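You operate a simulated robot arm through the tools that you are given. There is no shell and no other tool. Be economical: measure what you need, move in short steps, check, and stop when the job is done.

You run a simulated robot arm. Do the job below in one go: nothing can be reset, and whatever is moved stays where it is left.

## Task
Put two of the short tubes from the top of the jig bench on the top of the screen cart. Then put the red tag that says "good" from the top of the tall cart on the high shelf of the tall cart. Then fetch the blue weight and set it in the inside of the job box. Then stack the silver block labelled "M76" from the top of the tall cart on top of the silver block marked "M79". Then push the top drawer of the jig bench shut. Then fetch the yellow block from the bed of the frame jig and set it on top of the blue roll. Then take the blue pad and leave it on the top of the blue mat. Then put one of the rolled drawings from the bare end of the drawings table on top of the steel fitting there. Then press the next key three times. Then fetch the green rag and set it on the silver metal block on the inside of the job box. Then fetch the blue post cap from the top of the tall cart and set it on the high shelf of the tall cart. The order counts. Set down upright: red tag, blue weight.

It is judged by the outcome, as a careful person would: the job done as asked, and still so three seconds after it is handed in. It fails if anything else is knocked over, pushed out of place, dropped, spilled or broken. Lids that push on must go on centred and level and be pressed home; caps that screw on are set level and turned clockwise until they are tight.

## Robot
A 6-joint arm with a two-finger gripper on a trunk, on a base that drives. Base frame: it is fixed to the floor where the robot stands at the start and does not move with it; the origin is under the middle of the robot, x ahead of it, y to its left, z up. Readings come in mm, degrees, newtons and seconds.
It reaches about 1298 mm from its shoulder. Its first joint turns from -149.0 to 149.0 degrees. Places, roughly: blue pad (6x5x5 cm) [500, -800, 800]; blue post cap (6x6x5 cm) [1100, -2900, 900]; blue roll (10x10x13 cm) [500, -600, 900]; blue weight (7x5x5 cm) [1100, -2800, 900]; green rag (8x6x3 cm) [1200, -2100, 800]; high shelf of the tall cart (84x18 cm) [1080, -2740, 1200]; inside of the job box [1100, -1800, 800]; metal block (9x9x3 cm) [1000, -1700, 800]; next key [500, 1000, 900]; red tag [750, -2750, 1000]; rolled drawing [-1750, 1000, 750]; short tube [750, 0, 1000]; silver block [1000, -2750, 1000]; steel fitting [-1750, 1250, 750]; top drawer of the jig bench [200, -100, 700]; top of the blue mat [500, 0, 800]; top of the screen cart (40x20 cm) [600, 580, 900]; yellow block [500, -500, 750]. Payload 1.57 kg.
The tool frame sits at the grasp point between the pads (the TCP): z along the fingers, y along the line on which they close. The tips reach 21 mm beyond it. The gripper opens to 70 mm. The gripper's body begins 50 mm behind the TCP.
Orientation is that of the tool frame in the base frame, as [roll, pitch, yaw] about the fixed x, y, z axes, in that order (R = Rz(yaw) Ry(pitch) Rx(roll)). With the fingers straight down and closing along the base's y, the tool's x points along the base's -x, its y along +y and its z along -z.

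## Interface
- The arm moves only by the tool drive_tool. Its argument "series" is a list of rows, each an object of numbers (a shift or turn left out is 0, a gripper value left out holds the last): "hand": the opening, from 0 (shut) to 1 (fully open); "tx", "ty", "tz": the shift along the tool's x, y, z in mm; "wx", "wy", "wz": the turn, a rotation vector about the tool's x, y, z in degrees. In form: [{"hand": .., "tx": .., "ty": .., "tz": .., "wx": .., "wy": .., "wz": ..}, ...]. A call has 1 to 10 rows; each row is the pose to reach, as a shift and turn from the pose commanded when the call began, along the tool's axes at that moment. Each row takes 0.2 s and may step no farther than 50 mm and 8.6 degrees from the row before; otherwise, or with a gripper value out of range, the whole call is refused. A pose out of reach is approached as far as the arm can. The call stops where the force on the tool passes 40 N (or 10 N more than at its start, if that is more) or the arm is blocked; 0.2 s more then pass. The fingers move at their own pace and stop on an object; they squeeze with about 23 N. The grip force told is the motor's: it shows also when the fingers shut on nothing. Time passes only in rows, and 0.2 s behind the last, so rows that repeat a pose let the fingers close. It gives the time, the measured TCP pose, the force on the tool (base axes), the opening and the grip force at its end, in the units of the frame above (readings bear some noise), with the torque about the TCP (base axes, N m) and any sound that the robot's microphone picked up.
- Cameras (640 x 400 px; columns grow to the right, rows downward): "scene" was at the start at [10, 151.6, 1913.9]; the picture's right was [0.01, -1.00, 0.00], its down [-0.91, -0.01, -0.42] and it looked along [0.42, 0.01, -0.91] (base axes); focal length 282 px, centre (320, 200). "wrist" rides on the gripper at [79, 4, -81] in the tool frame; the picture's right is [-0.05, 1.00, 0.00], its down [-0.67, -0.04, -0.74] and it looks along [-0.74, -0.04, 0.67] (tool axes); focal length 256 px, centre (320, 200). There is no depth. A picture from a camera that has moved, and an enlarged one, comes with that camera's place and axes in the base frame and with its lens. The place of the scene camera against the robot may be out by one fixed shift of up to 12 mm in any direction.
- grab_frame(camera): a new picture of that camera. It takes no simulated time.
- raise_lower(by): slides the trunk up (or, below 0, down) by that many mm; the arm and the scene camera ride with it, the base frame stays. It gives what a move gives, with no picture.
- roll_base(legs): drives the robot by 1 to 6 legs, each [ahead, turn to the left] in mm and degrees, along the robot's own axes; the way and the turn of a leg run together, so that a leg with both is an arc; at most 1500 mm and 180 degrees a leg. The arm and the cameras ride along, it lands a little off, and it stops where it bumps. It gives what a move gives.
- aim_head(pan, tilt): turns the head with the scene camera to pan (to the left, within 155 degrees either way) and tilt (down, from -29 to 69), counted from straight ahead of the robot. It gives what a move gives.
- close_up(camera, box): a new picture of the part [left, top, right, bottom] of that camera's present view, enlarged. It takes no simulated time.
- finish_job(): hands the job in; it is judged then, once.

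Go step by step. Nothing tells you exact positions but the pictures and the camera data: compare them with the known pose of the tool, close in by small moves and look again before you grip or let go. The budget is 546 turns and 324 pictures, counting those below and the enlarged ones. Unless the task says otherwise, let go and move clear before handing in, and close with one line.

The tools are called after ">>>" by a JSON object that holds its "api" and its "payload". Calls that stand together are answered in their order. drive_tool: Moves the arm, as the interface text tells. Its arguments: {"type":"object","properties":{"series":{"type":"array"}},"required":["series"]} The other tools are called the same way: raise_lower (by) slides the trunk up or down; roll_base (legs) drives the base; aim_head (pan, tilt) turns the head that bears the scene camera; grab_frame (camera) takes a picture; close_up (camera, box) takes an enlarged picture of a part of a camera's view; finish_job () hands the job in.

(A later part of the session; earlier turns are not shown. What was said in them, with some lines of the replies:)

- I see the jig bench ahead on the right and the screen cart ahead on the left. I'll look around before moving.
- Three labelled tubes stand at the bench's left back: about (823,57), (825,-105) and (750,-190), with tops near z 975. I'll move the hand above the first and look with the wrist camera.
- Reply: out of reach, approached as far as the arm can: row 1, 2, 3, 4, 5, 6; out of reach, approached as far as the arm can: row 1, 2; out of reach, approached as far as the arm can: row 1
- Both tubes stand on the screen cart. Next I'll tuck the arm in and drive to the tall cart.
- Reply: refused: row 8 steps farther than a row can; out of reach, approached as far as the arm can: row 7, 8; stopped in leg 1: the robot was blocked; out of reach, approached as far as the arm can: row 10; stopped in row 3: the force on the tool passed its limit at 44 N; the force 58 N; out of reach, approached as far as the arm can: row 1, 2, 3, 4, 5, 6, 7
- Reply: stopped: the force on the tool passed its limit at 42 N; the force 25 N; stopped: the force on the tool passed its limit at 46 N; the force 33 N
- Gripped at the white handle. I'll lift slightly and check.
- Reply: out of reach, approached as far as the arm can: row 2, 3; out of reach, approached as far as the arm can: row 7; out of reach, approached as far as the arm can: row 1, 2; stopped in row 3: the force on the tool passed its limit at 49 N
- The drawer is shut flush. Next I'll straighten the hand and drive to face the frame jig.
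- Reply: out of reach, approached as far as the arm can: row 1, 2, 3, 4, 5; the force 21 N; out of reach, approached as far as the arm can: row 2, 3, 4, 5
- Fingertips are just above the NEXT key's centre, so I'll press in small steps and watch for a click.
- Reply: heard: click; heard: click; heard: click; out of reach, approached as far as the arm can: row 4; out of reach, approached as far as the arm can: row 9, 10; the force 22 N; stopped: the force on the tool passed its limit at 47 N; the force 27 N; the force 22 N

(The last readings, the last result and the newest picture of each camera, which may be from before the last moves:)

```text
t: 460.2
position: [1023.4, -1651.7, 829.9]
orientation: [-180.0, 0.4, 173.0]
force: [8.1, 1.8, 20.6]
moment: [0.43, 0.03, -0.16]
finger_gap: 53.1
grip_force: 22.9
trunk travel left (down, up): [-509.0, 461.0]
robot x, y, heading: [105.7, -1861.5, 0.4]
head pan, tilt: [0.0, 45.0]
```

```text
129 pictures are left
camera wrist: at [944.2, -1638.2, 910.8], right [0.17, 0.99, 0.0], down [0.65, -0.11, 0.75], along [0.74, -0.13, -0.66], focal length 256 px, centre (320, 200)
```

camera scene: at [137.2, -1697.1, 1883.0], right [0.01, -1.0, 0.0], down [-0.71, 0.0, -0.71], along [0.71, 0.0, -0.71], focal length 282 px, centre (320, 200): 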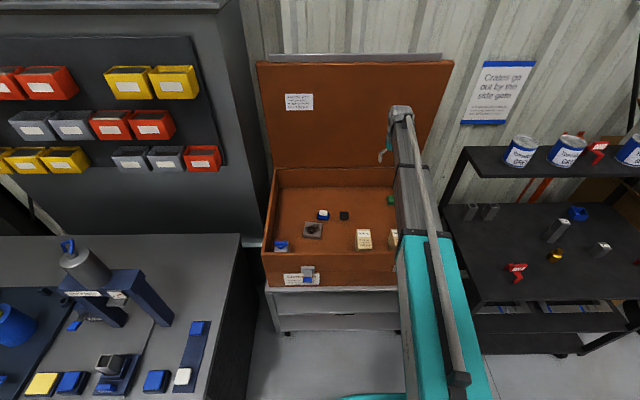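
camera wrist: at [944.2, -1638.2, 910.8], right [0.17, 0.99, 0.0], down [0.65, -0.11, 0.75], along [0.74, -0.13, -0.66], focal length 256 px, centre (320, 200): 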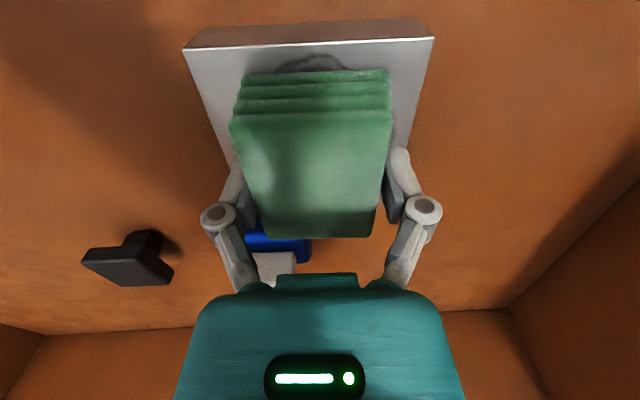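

>>> {"api": "drive_tool", "payload": {"series": [{"hand": 1}, {"hand": 1}, {"hand": 1}]}}

>>> {"api": "raise_lower", "payload": {"by": 120}}

>>> {"api": "grab_frame", "payload": {"camera": "wrist"}}

```text
t: 461.0
position: [1023.2, -1652.6, 828.5]
orientation: [-179.8, 0.3, 173.1]
force: [0.4, -0.7, -0.3]
moment: [-0.01, 0.0, -0.03]
finger_gap: 70.0
grip_force: 0.1
trunk travel left (down, up): [-509.0, 461.0]
robot x, y, heading: [108.0, -1863.6, 0.3]
head pan, tilt: [0.0, 45.0]
```

```text
t: 462.5
position: [1022.6, -1652.3, 948.1]
orientation: [-179.7, 0.4, 173.2]
force: [-0.6, -0.3, 0.2]
moment: [0.01, 0.0, 0.01]
finger_gap: 70.0
grip_force: 0.0
trunk travel left (down, up): [-629.0, 341.0]
robot x, y, heading: [104.2, -1864.6, 0.4]
head pan, tilt: [0.0, 45.0]
```

```text
128 pictures are left
camera wrist: at [944.6, -1638.0, 1029.2], right [0.17, 0.99, 0.0], down [0.65, -0.11, 0.75], along [0.74, -0.13, -0.66], focal length 256 px, centre (320, 200)
```

wrist: 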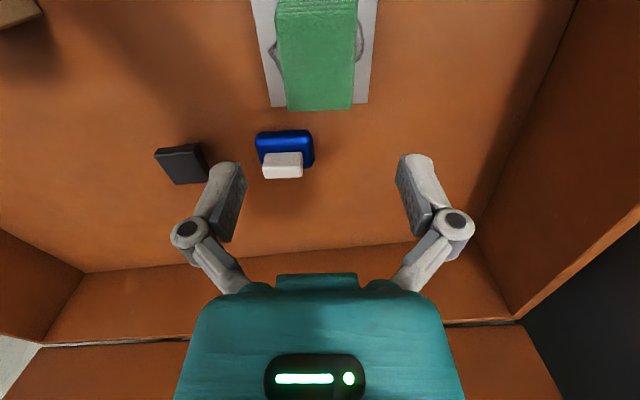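

>>> {"api": "raise_lower", "payload": {"by": 220}}

>>> {"api": "drive_tool", "payload": {"series": [{"hand": 1, "tx": 36, "ty": -28}, {"tx": 72, "ty": -56}, {"tx": 108, "ty": -84}, {"tx": 144, "ty": -112}, {"tx": 180, "ty": -140}, {"tx": 216, "ty": -168}, {"tx": 248, "ty": -195}]}}

>>> {"api": "close_up", "payload": {"camera": "scene", "box": [240, 80, 480, 290]}}

>>> {"api": "roll_base", "payload": {"legs": [[-340, 0], [0, -90], [900, 0], [0, 90], [250, 0]]}}

>>> {"api": "grab_frame", "payload": {"camera": "scene"}}

>>> {"api": "grab_frame", "payload": {"camera": "wrist"}}

```text
t: 464.8
position: [1023.4, -1651.8, 1167.5]
orientation: [-179.9, 0.3, 173.1]
force: [-0.4, -0.6, 0.9]
moment: [0.01, -0.01, 0.04]
finger_gap: 70.1
grip_force: 0.1
trunk travel left (down, up): [-849.0, 121.0]
robot x, y, heading: [107.7, -1868.3, 0.4]
head pan, tilt: [0.0, 45.0]
```

```text
t: 466.4
position: [751.9, -1815.2, 1167.6]
orientation: [-179.8, 0.4, 173.1]
force: [0.1, -0.5, 0.1]
moment: [-0.01, 0.04, 0.04]
finger_gap: 70.1
grip_force: 0.1
trunk travel left (down, up): [-849.0, 121.0]
robot x, y, heading: [105.1, -1864.9, 0.3]
head pan, tilt: [0.0, 45.0]
```

```text
1.90 times, centred on (360, 185) of scene
camera zoom: at [135.1, -1696.9, 1831.1], right [0.01, -1.0, 0.0], down [-0.71, 0.0, -0.71], along [0.71, 0.0, -0.71], focal length 536 px, centre (244, 229)
```

zoom: 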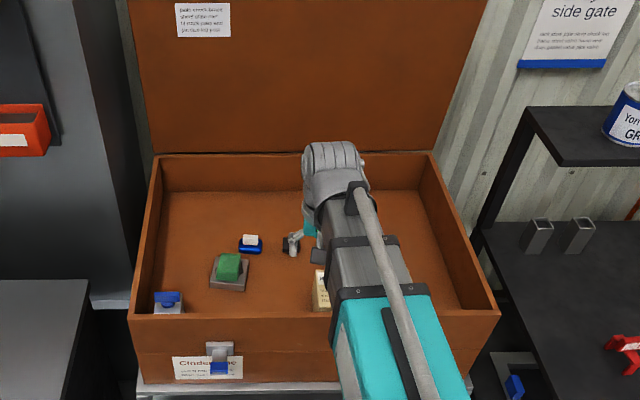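

```text
t: 487.5
position: [679.1, -2712.0, 1167.1]
orientation: [-179.8, 0.2, 173.3]
force: [0.2, 1.2, -0.1]
moment: [-0.03, 0.03, -0.02]
finger_gap: 70.1
grip_force: 0.0
trunk travel left (down, up): [-849.0, 121.0]
robot x, y, heading: [30.0, -2782.9, 0.7]
head pan, tilt: [0.0, 45.0]
```

```text
126 pictures are left
camera scene: at [60.6, -2615.3, 1831.0], right [0.02, -1.0, 0.0], down [-0.71, -0.01, -0.71], along [0.71, 0.01, -0.71], focal length 282 px, centre (320, 200)
```

scene: 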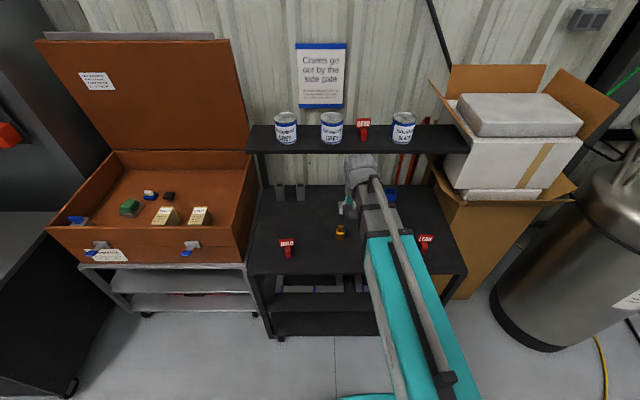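

```text
125 pictures are left
camera wrist: at [600.8, -2698.1, 1248.9], right [0.17, 0.99, 0.0], down [0.66, -0.11, 0.75], along [0.74, -0.13, -0.66], focal length 256 px, centre (320, 200)
```

wrist: 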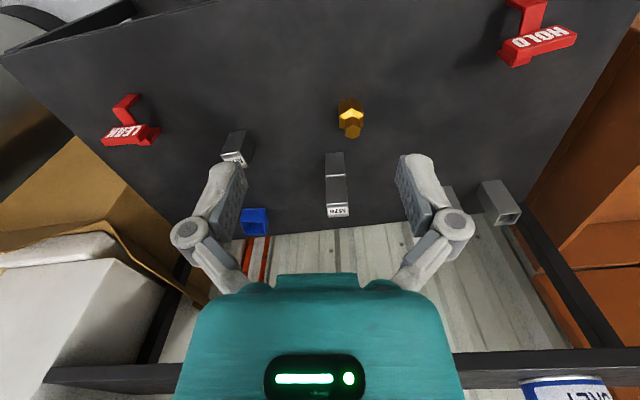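

>>> {"api": "drive_tool", "payload": {"series": [{"hand": 1, "tx": -9, "ty": -44}, {"tx": -18, "ty": -88}, {"tx": -27, "ty": -132}, {"tx": -36, "ty": -176}, {"tx": -47, "ty": -219}]}}

>>> {"api": "raise_lower", "payload": {"by": -217}}

>>> {"api": "grab_frame", "payload": {"camera": "wrist"}}

```text
t: 488.7
position: [700.0, -2935.3, 1167.8]
orientation: [-179.8, 0.3, 173.3]
force: [0.5, -0.5, -0.2]
moment: [0.01, 0.01, -0.01]
finger_gap: 70.1
grip_force: 0.2
trunk travel left (down, up): [-849.0, 121.0]
robot x, y, heading: [30.9, -2783.1, 1.2]
head pan, tilt: [0.0, 45.0]
```

```text
t: 491.0
position: [700.8, -2934.2, 950.7]
orientation: [-179.8, 0.3, 173.4]
force: [-1.0, -1.3, -0.8]
moment: [0.0, -0.01, 0.0]
finger_gap: 69.9
grip_force: 0.0
trunk travel left (down, up): [-632.0, 338.0]
robot x, y, heading: [29.2, -2787.2, 0.8]
head pan, tilt: [0.0, 45.0]
```

```text
124 pictures are left
camera wrist: at [621.1, -2920.1, 1032.5], right [0.17, 0.99, 0.0], down [0.65, -0.11, 0.75], along [0.74, -0.13, -0.66], focal length 256 px, centre (320, 200)
```

wrist: 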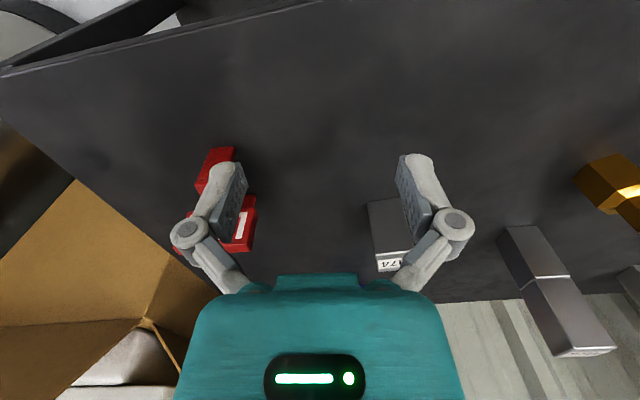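

>>> {"api": "drive_tool", "payload": {"series": [{"hand": 1, "tx": -44.7, "ty": 5.3}, {"tx": -89.4, "ty": 10.6}, {"tx": -134, "ty": 15.9}, {"tx": -178.8, "ty": 21}, {"tx": -223.5, "ty": 26}, {"tx": -258, "ty": 28}]}}

>>> {"api": "grab_frame", "payload": {"camera": "wrist"}}

```text
t: 492.4
position: [961.4, -2938.2, 950.1]
orientation: [-179.8, 0.3, 173.2]
force: [0.5, 0.2, 0.8]
moment: [0.0, 0.02, -0.05]
finger_gap: 70.2
grip_force: 0.0
trunk travel left (down, up): [-632.0, 338.0]
robot x, y, heading: [30.2, -2785.3, 0.8]
head pan, tilt: [0.0, 45.0]
```

```text
123 pictures are left
camera wrist: at [882.5, -2923.2, 1032.2], right [0.17, 0.99, 0.0], down [0.65, -0.11, 0.75], along [0.74, -0.13, -0.66], focal length 256 px, centre (320, 200)
```

wrist: 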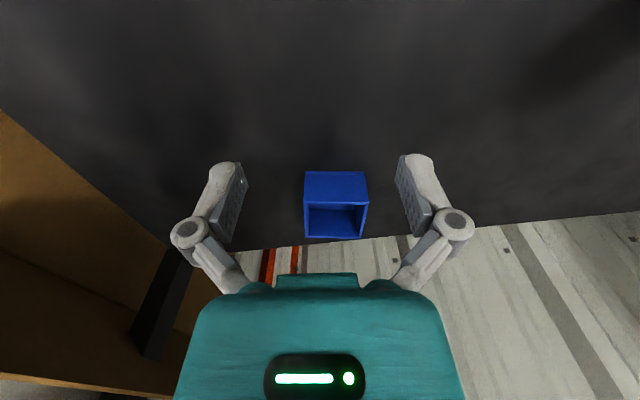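

>>> {"api": "drive_tool", "payload": {"series": [{"hand": 1, "tx": -35, "ty": 3.4}, {"tx": -69, "ty": 6.7}, {"tx": -102, "ty": 10}]}}

>>> {"api": "grab_frame", "payload": {"camera": "wrist"}}

```text
t: 493.2
position: [1062.5, -2938.8, 951.3]
orientation: [-179.8, 0.2, 173.3]
force: [0.4, 0.6, 0.3]
moment: [0.01, 0.0, 0.0]
finger_gap: 70.1
grip_force: 0.1
trunk travel left (down, up): [-632.0, 338.0]
robot x, y, heading: [30.4, -2782.9, 0.9]
head pan, tilt: [0.0, 45.0]
```

```text
122 pictures are left
camera wrist: at [984.3, -2925.2, 1032.2], right [0.17, 0.99, 0.0], down [0.65, -0.11, 0.75], along [0.74, -0.13, -0.66], focal length 256 px, centre (320, 200)
```

wrist: 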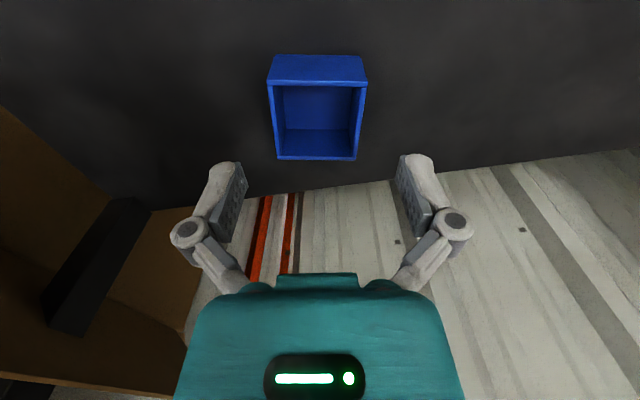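

>>> {"api": "drive_tool", "payload": {"series": [{"hand": 1, "tx": -1.3, "ty": -1.8}]}}

>>> {"api": "raise_lower", "payload": {"by": -45}}

>>> {"api": "grab_frame", "payload": {"camera": "wrist"}}

```text
t: 493.6
position: [1062.3, -2940.8, 950.1]
orientation: [-179.7, 0.3, 173.3]
force: [-0.2, 0.0, 0.0]
moment: [0.0, -0.03, 0.0]
finger_gap: 70.0
grip_force: 0.0
trunk travel left (down, up): [-632.0, 338.0]
robot x, y, heading: [30.3, -2781.8, 1.0]
head pan, tilt: [0.0, 45.0]
```

```text
t: 494.4
position: [1063.2, -2940.9, 905.5]
orientation: [-179.8, 0.4, 173.3]
force: [-0.1, 0.2, -0.6]
moment: [0.0, -0.03, 0.02]
finger_gap: 70.0
grip_force: 0.0
trunk travel left (down, up): [-587.0, 383.0]
robot x, y, heading: [32.5, -2781.6, 0.9]
head pan, tilt: [0.0, 45.0]
```

```text
121 pictures are left
camera wrist: at [984.3, -2927.0, 987.4], right [0.17, 0.99, 0.0], down [0.65, -0.11, 0.75], along [0.74, -0.13, -0.66], focal length 256 px, centre (320, 200)
```

wrist: 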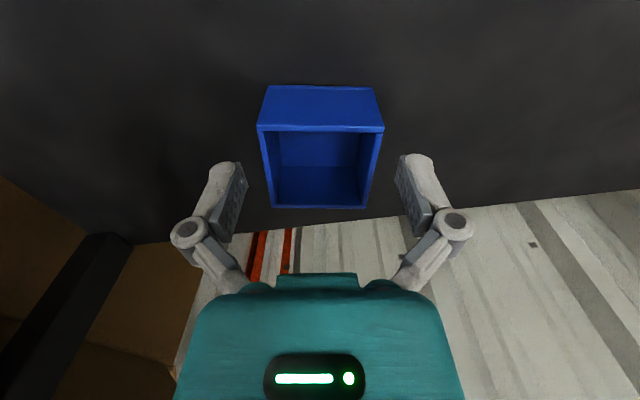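

>>> {"api": "raise_lower", "payload": {"by": -20}}

>>> {"api": "drive_tool", "payload": {"series": [{"hand": 0.4}, {"hand": 0.4}, {"hand": 0.4}]}}

>>> {"api": "grab_frame", "payload": {"camera": "wrist"}}

```text
t: 495.1
position: [1063.1, -2940.9, 886.2]
orientation: [-179.9, 0.3, 173.2]
force: [-0.2, 0.8, 1.3]
moment: [0.03, -0.04, -0.01]
finger_gap: 69.9
grip_force: 0.0
trunk travel left (down, up): [-567.0, 403.0]
robot x, y, heading: [30.3, -2782.4, 1.3]
head pan, tilt: [0.0, 45.0]
```

```text
t: 495.9
position: [1062.2, -2939.9, 886.7]
orientation: [-179.8, 0.3, 173.3]
force: [1.9, -1.0, 4.2]
moment: [0.05, 0.0, -0.02]
finger_gap: 56.1
grip_force: 23.2
trunk travel left (down, up): [-567.0, 403.0]
robot x, y, heading: [28.6, -2783.1, 1.2]
head pan, tilt: [0.0, 45.0]
```

```text
120 pictures are left
camera wrist: at [984.1, -2927.1, 967.8], right [0.17, 0.99, 0.0], down [0.65, -0.11, 0.75], along [0.74, -0.13, -0.66], focal length 256 px, centre (320, 200)
```

wrist: 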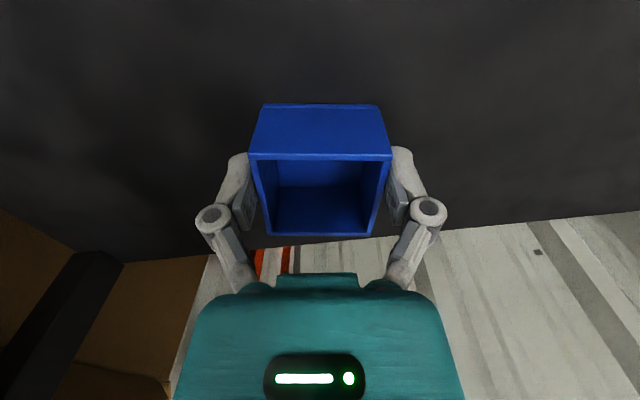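

>>> {"api": "raise_lower", "payload": {"by": 48}}

>>> {"api": "drive_tool", "payload": {"series": [{"hand": 0.4, "tx": 44, "ty": -8}, {"tx": 88, "ty": -17}, {"tx": 122, "ty": -25}, {"tx": 154, "ty": -33.5}]}}

>>> {"api": "grab_frame", "payload": {"camera": "wrist"}}

>>> {"api": "close_up", "payload": {"camera": "scene", "box": [240, 100, 480, 280]}}

```text
t: 496.8
position: [1062.8, -2939.7, 933.2]
orientation: [-179.9, 0.3, 173.2]
force: [0.2, -0.4, -1.0]
moment: [0.01, -0.01, 0.03]
finger_gap: 56.1
grip_force: 22.5
trunk travel left (down, up): [-615.0, 355.0]
robot x, y, heading: [33.9, -2786.3, 1.0]
head pan, tilt: [0.0, 45.0]
```

```text
t: 497.8
position: [905.2, -2955.1, 934.7]
orientation: [-179.7, 0.2, 173.3]
force: [-0.1, 0.1, -1.3]
moment: [-0.03, 0.0, -0.01]
finger_gap: 55.6
grip_force: 23.5
trunk travel left (down, up): [-615.0, 355.0]
robot x, y, heading: [34.4, -2778.9, 0.8]
head pan, tilt: [0.0, 45.0]
```

```text
119 pictures are left
camera wrist: at [827.2, -2942.1, 1015.4], right [0.17, 0.99, 0.0], down [0.65, -0.11, 0.75], along [0.74, -0.13, -0.66], focal length 256 px, centre (320, 200)
```

wrist: 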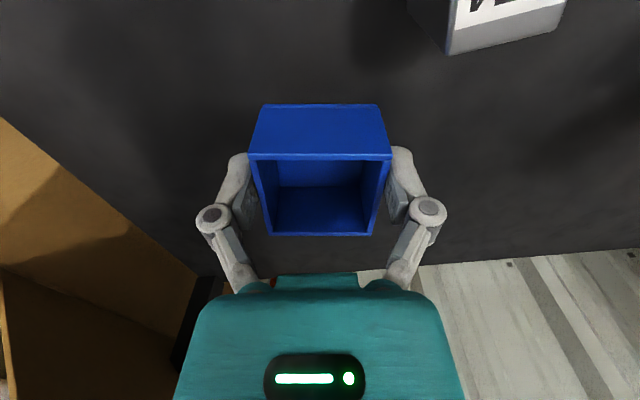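

```text
2.22 times, centred on (360, 190) of scene
camera zoom: at [58.8, -2615.2, 1597.0], right [0.02, -1.0, 0.0], down [-0.71, -0.01, -0.71], along [0.71, 0.01, -0.71], focal length 626 px, centre (231, 222)
```

zoom: 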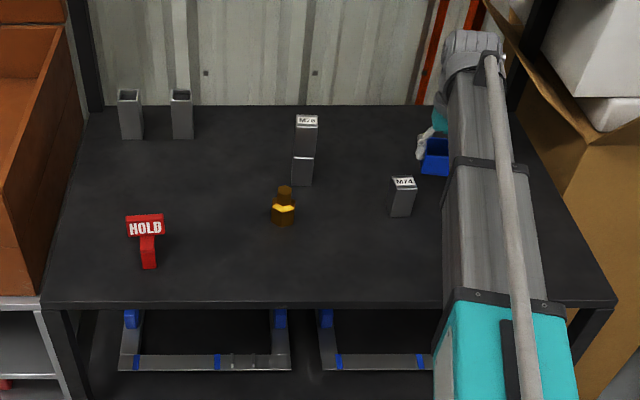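

>>> {"api": "raise_lower", "payload": {"by": 35}}

>>> {"api": "drive_tool", "payload": {"series": [{"hand": 0.4, "tx": 44, "ty": -5}, {"tx": 74, "ty": -9}]}}

>>> {"api": "raise_lower", "payload": {"by": 320}}

>>> {"api": "grab_frame", "payload": {"camera": "wrist"}}

>>> {"api": "grab_frame", "payload": {"camera": "scene"}}

```text
t: 498.6
position: [907.2, -2955.4, 968.7]
orientation: [-179.8, 0.3, 173.3]
force: [-0.1, 0.2, -0.3]
moment: [0.0, 0.01, -0.01]
finger_gap: 55.7
grip_force: 23.0
trunk travel left (down, up): [-650.0, 320.0]
robot x, y, heading: [29.8, -2785.3, 1.0]
head pan, tilt: [0.0, 45.0]
```

```text
t: 499.2
position: [829.7, -2955.2, 968.2]
orientation: [-179.8, 0.4, 173.3]
force: [0.5, -0.8, -0.8]
moment: [-0.02, -0.01, 0.01]
finger_gap: 55.6
grip_force: 23.1
trunk travel left (down, up): [-650.0, 320.0]
robot x, y, heading: [33.8, -2785.8, 1.1]
head pan, tilt: [0.0, 45.0]
```

```text
t: 502.4
position: [831.8, -2956.9, 1288.8]
orientation: [-179.9, 0.3, 173.3]
force: [-0.2, 0.6, 0.0]
moment: [0.01, 0.01, -0.01]
finger_gap: 55.6
grip_force: 22.6
trunk travel left (down, up): [-970.0, 0.0]
robot x, y, heading: [33.5, -2786.5, 1.1]
head pan, tilt: [0.0, 45.0]
```

```text
117 pictures are left
camera wrist: at [752.8, -2942.3, 1370.2], right [0.17, 0.99, 0.0], down [0.65, -0.11, 0.75], along [0.74, -0.13, -0.66], focal length 256 px, centre (320, 200)
```

wrist: 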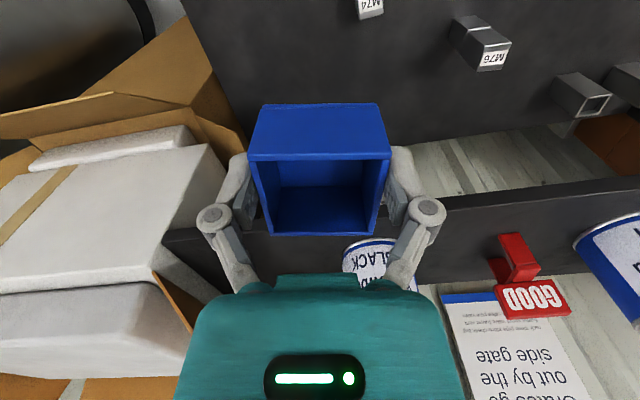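

```text
116 pictures are left
camera scene: at [59.0, -2615.3, 1951.9], right [0.02, -1.0, 0.0], down [-0.71, -0.01, -0.71], along [0.71, 0.01, -0.71], focal length 282 px, centre (320, 200)
```

scene: 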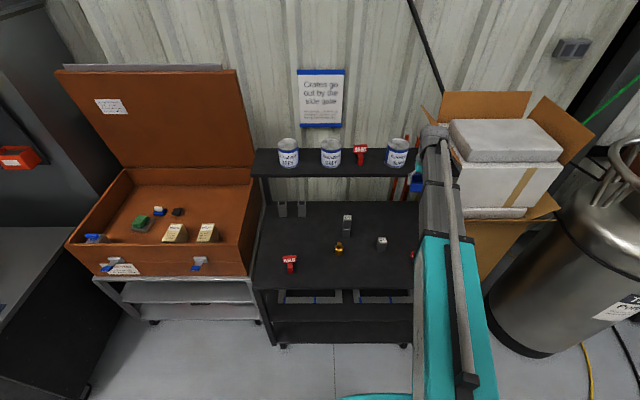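

>>> {"api": "drive_tool", "payload": {"series": [{"hand": 0.4, "tx": -5, "ty": -45}, {"tx": -10, "ty": -80}]}}

>>> {"api": "grab_frame", "payload": {"camera": "wrist"}}

```text
t: 503.0
position: [831.9, -3037.5, 1289.4]
orientation: [-179.8, 0.3, 173.3]
force: [-0.1, 0.3, -1.1]
moment: [-0.02, 0.0, 0.0]
finger_gap: 55.6
grip_force: 23.0
trunk travel left (down, up): [-970.0, 0.0]
robot x, y, heading: [29.3, -2782.2, 0.9]
head pan, tilt: [0.0, 45.0]
```

```text
115 pictures are left
camera wrist: at [753.1, -3023.4, 1370.2], right [0.17, 0.99, 0.0], down [0.65, -0.11, 0.75], along [0.74, -0.13, -0.66], focal length 256 px, centre (320, 200)
```

wrist: 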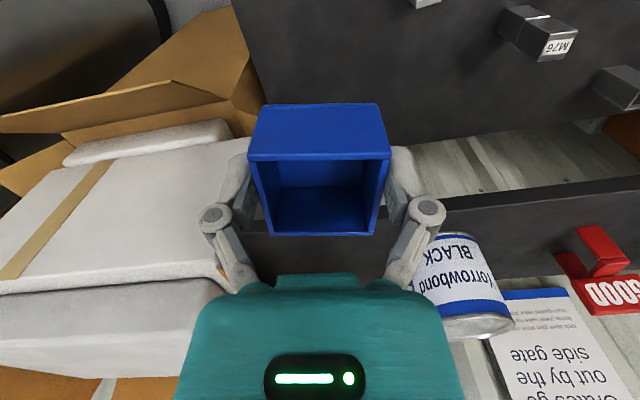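

>>> {"api": "drive_tool", "payload": {"series": [{"hand": 0.4, "tx": -46.5, "ty": 5}, {"tx": -93, "ty": 10}, {"tx": -139.5, "ty": 15}, {"tx": -186, "ty": 20}, {"tx": -232.6, "ty": 25}]}}

>>> {"api": "grab_frame", "payload": {"camera": "wrist"}}

>>> {"api": "close_up", "payload": {"camera": "scene", "box": [320, 90, 500, 220]}}

```text
t: 504.2
position: [1068.9, -3038.2, 1286.7]
orientation: [-179.8, 0.2, 173.4]
force: [-0.3, -0.5, 0.4]
moment: [0.01, 0.02, 0.02]
finger_gap: 55.4
grip_force: 22.9
trunk travel left (down, up): [-970.0, 0.0]
robot x, y, heading: [33.9, -2782.9, 0.8]
head pan, tilt: [0.0, 45.0]
```

```text
114 pictures are left
camera wrist: at [989.8, -3024.3, 1369.2], right [0.17, 0.99, 0.0], down [0.66, -0.11, 0.75], along [0.74, -0.13, -0.66], focal length 256 px, centre (320, 200)
```

wrist: 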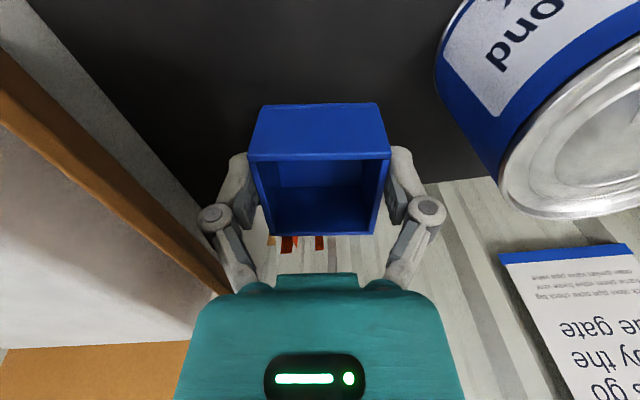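

```text
3.08 times, centred on (410, 155) of scene
camera zoom: at [60.9, -2615.5, 1951.9], right [0.02, -1.0, 0.0], down [-0.71, -0.01, -0.71], along [0.71, 0.01, -0.71], focal length 866 px, centre (43, 338)
```

zoom: 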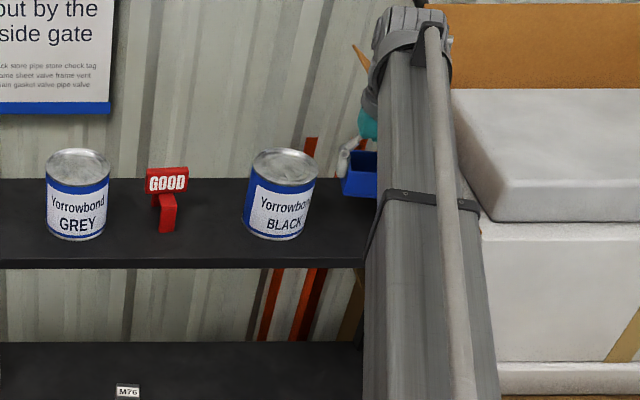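

>>> {"api": "drive_tool", "payload": {"series": [{"hand": 0.4, "tx": 1, "ty": 8}]}}

>>> {"api": "raise_lower", "payload": {"by": -35}}

>>> {"api": "grab_frame", "payload": {"camera": "wrist"}}

```text
t: 504.6
position: [1065.9, -3029.7, 1288.8]
orientation: [-179.9, 0.1, 173.3]
force: [-0.5, 0.2, -0.1]
moment: [-0.04, 0.03, 0.01]
finger_gap: 55.3
grip_force: 22.8
trunk travel left (down, up): [-970.0, 0.0]
robot x, y, heading: [30.5, -2788.1, 1.1]
head pan, tilt: [0.0, 45.0]
```

```text
t: 505.4
position: [1065.5, -3030.8, 1253.4]
orientation: [-179.7, 0.4, 173.4]
force: [0.3, -0.8, -0.8]
moment: [0.0, 0.05, 0.02]
finger_gap: 55.3
grip_force: 23.2
trunk travel left (down, up): [-935.0, 35.0]
robot x, y, heading: [30.3, -2783.9, 0.9]
head pan, tilt: [0.0, 45.0]
```

```text
112 pictures are left
camera wrist: at [987.1, -3016.4, 1335.2], right [0.17, 0.99, 0.0], down [0.65, -0.11, 0.75], along [0.74, -0.13, -0.66], focal length 256 px, centre (320, 200)
```

wrist: 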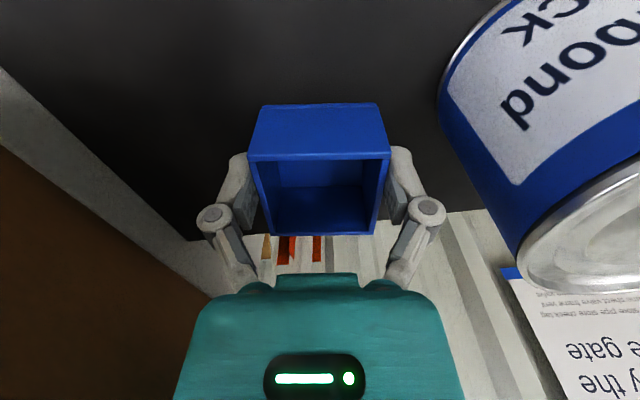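

>>> {"api": "raise_lower", "payload": {"by": -9}}

>>> {"api": "raise_lower", "payload": {"by": -4}}

>>> {"api": "raise_lower", "payload": {"by": -3}}

```text
t: 505.9
position: [1065.7, -3031.4, 1244.1]
orientation: [-179.7, 0.2, 173.4]
force: [-0.4, -0.1, 0.1]
moment: [0.02, 0.02, 0.0]
finger_gap: 55.2
grip_force: 23.1
trunk travel left (down, up): [-926.0, 44.0]
robot x, y, heading: [32.0, -2785.6, 1.0]
head pan, tilt: [0.0, 45.0]
```

```text
t: 506.5
position: [1065.9, -3030.2, 1240.4]
orientation: [-179.8, 0.4, 173.3]
force: [-0.4, 0.3, -0.3]
moment: [0.01, 0.01, -0.03]
finger_gap: 55.0
grip_force: 22.4
trunk travel left (down, up): [-922.0, 48.0]
robot x, y, heading: [33.8, -2785.2, 1.0]
head pan, tilt: [0.0, 45.0]
```

```text
t: 507.0
position: [1065.8, -3030.0, 1238.0]
orientation: [-179.8, 0.4, 173.4]
force: [0.5, 0.2, 0.0]
moment: [0.01, 0.0, 0.02]
finger_gap: 55.0
grip_force: 23.2
trunk travel left (down, up): [-919.0, 51.0]
robot x, y, heading: [31.2, -2782.7, 0.9]
head pan, tilt: [0.0, 45.0]
```

>>> {"api": "raise_lower", "payload": {"by": -3}}

>>> {"api": "raise_lower", "payload": {"by": -3}}

>>> {"api": "grab_frame", "payload": {"camera": "wrist"}}

```text
t: 507.5
position: [1064.5, -3030.0, 1235.3]
orientation: [-179.8, 0.2, 173.3]
force: [2.9, -1.5, 12.6]
moment: [0.05, -0.09, -0.06]
finger_gap: 55.2
grip_force: 22.9
trunk travel left (down, up): [-916.0, 54.0]
robot x, y, heading: [29.1, -2786.0, 1.2]
head pan, tilt: [0.0, 45.0]
```

```text
t: 508.0
position: [1065.2, -3030.3, 1232.6]
orientation: [-179.8, 0.2, 173.3]
force: [0.0, -0.4, 11.8]
moment: [0.0, 0.0, -0.02]
finger_gap: 55.3
grip_force: 23.2
trunk travel left (down, up): [-913.0, 57.0]
robot x, y, heading: [32.7, -2784.0, 0.9]
head pan, tilt: [0.0, 45.0]
```

```text
111 pictures are left
camera wrist: at [985.6, -3016.0, 1314.3], right [0.17, 0.99, 0.0], down [0.65, -0.11, 0.75], along [0.74, -0.13, -0.66], focal length 256 px, centre (320, 200)
```

wrist: 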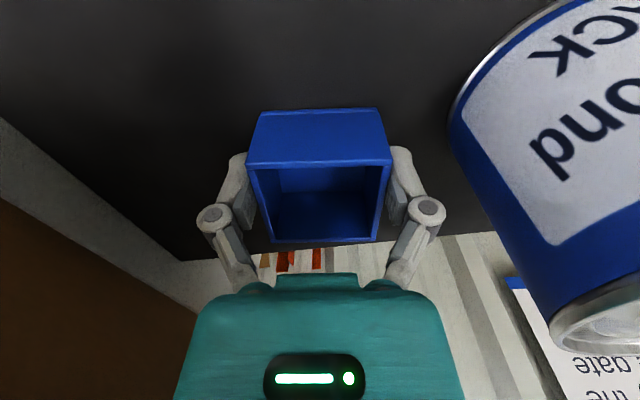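

On the shelf. I'll release, rise and check.

>>> {"api": "drive_tool", "payload": {"series": [{"hand": 1}, {"hand": 1}, {"hand": 1}]}}

>>> {"api": "raise_lower", "payload": {"by": 57}}

>>> {"api": "grab_frame", "payload": {"camera": "wrist"}}

```text
t: 508.8
position: [1065.7, -3030.9, 1232.2]
orientation: [-179.9, 0.3, 173.2]
force: [-0.5, -0.5, 0.4]
moment: [-0.01, 0.04, 0.01]
finger_gap: 70.0
grip_force: 0.1
trunk travel left (down, up): [-913.0, 57.0]
robot x, y, heading: [32.2, -2790.1, 0.8]
head pan, tilt: [0.0, 45.0]
```

```text
t: 509.8
position: [1065.3, -3030.1, 1288.2]
orientation: [-179.8, 0.3, 173.3]
force: [0.0, -0.4, 0.3]
moment: [-0.03, 0.0, -0.03]
finger_gap: 70.2
grip_force: 0.0
trunk travel left (down, up): [-970.0, 0.0]
robot x, y, heading: [29.1, -2782.9, 1.0]
head pan, tilt: [0.0, 45.0]
```

```text
110 pictures are left
camera wrist: at [987.3, -3016.3, 1370.1], right [0.17, 0.99, 0.0], down [0.65, -0.11, 0.75], along [0.74, -0.13, -0.66], focal length 256 px, centre (320, 200)
```

wrist: 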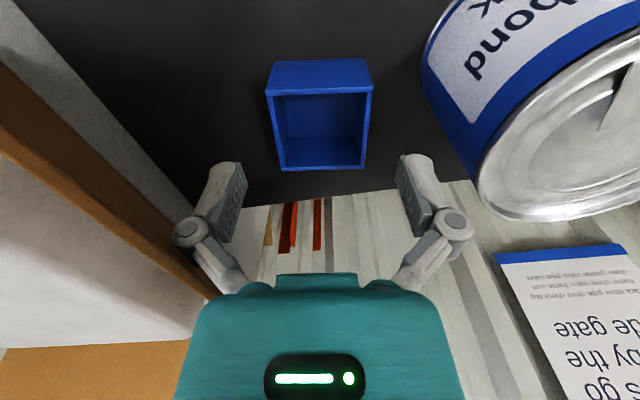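

>>> {"api": "drive_tool", "payload": {"series": [{"hand": 1, "tx": 46, "ty": -5}, {"tx": 92, "ty": -10}, {"tx": 138, "ty": -15}, {"tx": 184, "ty": -20}, {"tx": 230, "ty": -25}, {"tx": 276, "ty": -5}, {"tx": 300, "ty": 35}]}}

>>> {"api": "grab_frame", "payload": {"camera": "scene"}}

>>> {"api": "close_up", "payload": {"camera": "scene", "box": [240, 120, 480, 280]}}

```text
refused: row 6 steps farther than a row can; nothing moved
```

```text
109 pictures are left
camera scene: at [59.3, -2615.3, 1951.9], right [0.02, -1.0, 0.0], down [-0.71, -0.01, -0.71], along [0.71, 0.01, -0.71], focal length 282 px, centre (320, 200)
```

scene: 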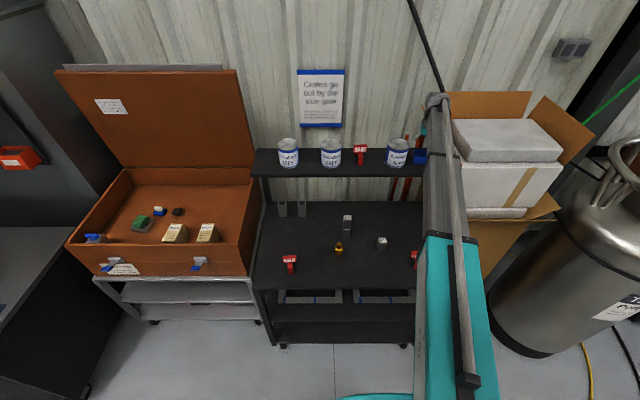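

```text
2.50 times, centred on (360, 200) of scene
camera zoom: at [59.3, -2615.3, 1951.9], right [0.02, -1.0, 0.0], down [-0.71, -0.01, -0.71], along [0.71, 0.01, -0.71], focal length 704 px, centre (220, 200)
```

zoom: 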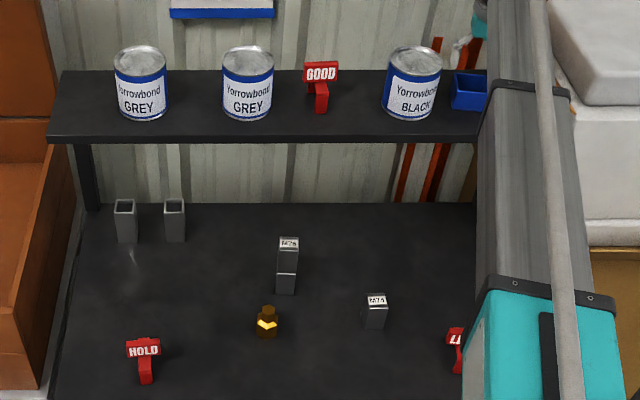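

>>> {"api": "drive_tool", "payload": {"series": [{"hand": 1, "tx": 46, "ty": -5}, {"tx": 92, "ty": -10}, {"tx": 138, "ty": -15}, {"tx": 184, "ty": -20}, {"tx": 230, "ty": -25}, {"tx": 270, "ty": -5}, {"tx": 300, "ty": 30}, {"tx": 300, "ty": 75}, {"tx": 300, "ty": 120}, {"tx": 300, "ty": 165}]}}

>>> {"api": "close_up", "payload": {"camera": "scene", "box": [60, 100, 480, 340]}}

```text
t: 512.0
position: [788.1, -2829.1, 1288.5]
orientation: [-179.8, 0.4, 173.2]
force: [0.5, 0.0, -0.2]
moment: [0.0, 0.02, -0.01]
finger_gap: 70.0
grip_force: 0.0
trunk travel left (down, up): [-970.0, 0.0]
robot x, y, heading: [32.1, -2787.0, 0.9]
head pan, tilt: [0.0, 45.0]
```

```text
1.52 times, centred on (270, 220) of scene
camera zoom: at [59.2, -2614.2, 1951.8], right [0.02, -1.0, 0.0], down [-0.71, -0.01, -0.71], along [0.71, 0.01, -0.71], focal length 429 px, centre (396, 170)
```

zoom: 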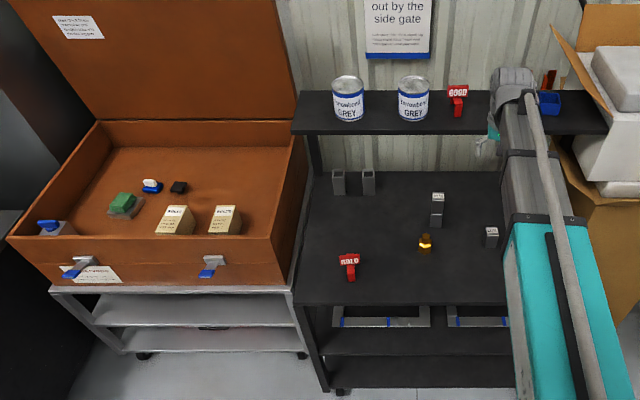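

Everything I can see from here is in place and the hand is clear, so I'm handing the job in.

>>> {"api": "finish_job", "payload": {}}

```text
The job is handed in.
```

All eleven steps were done in the order asked, the hand is clear, and the job is handed in.
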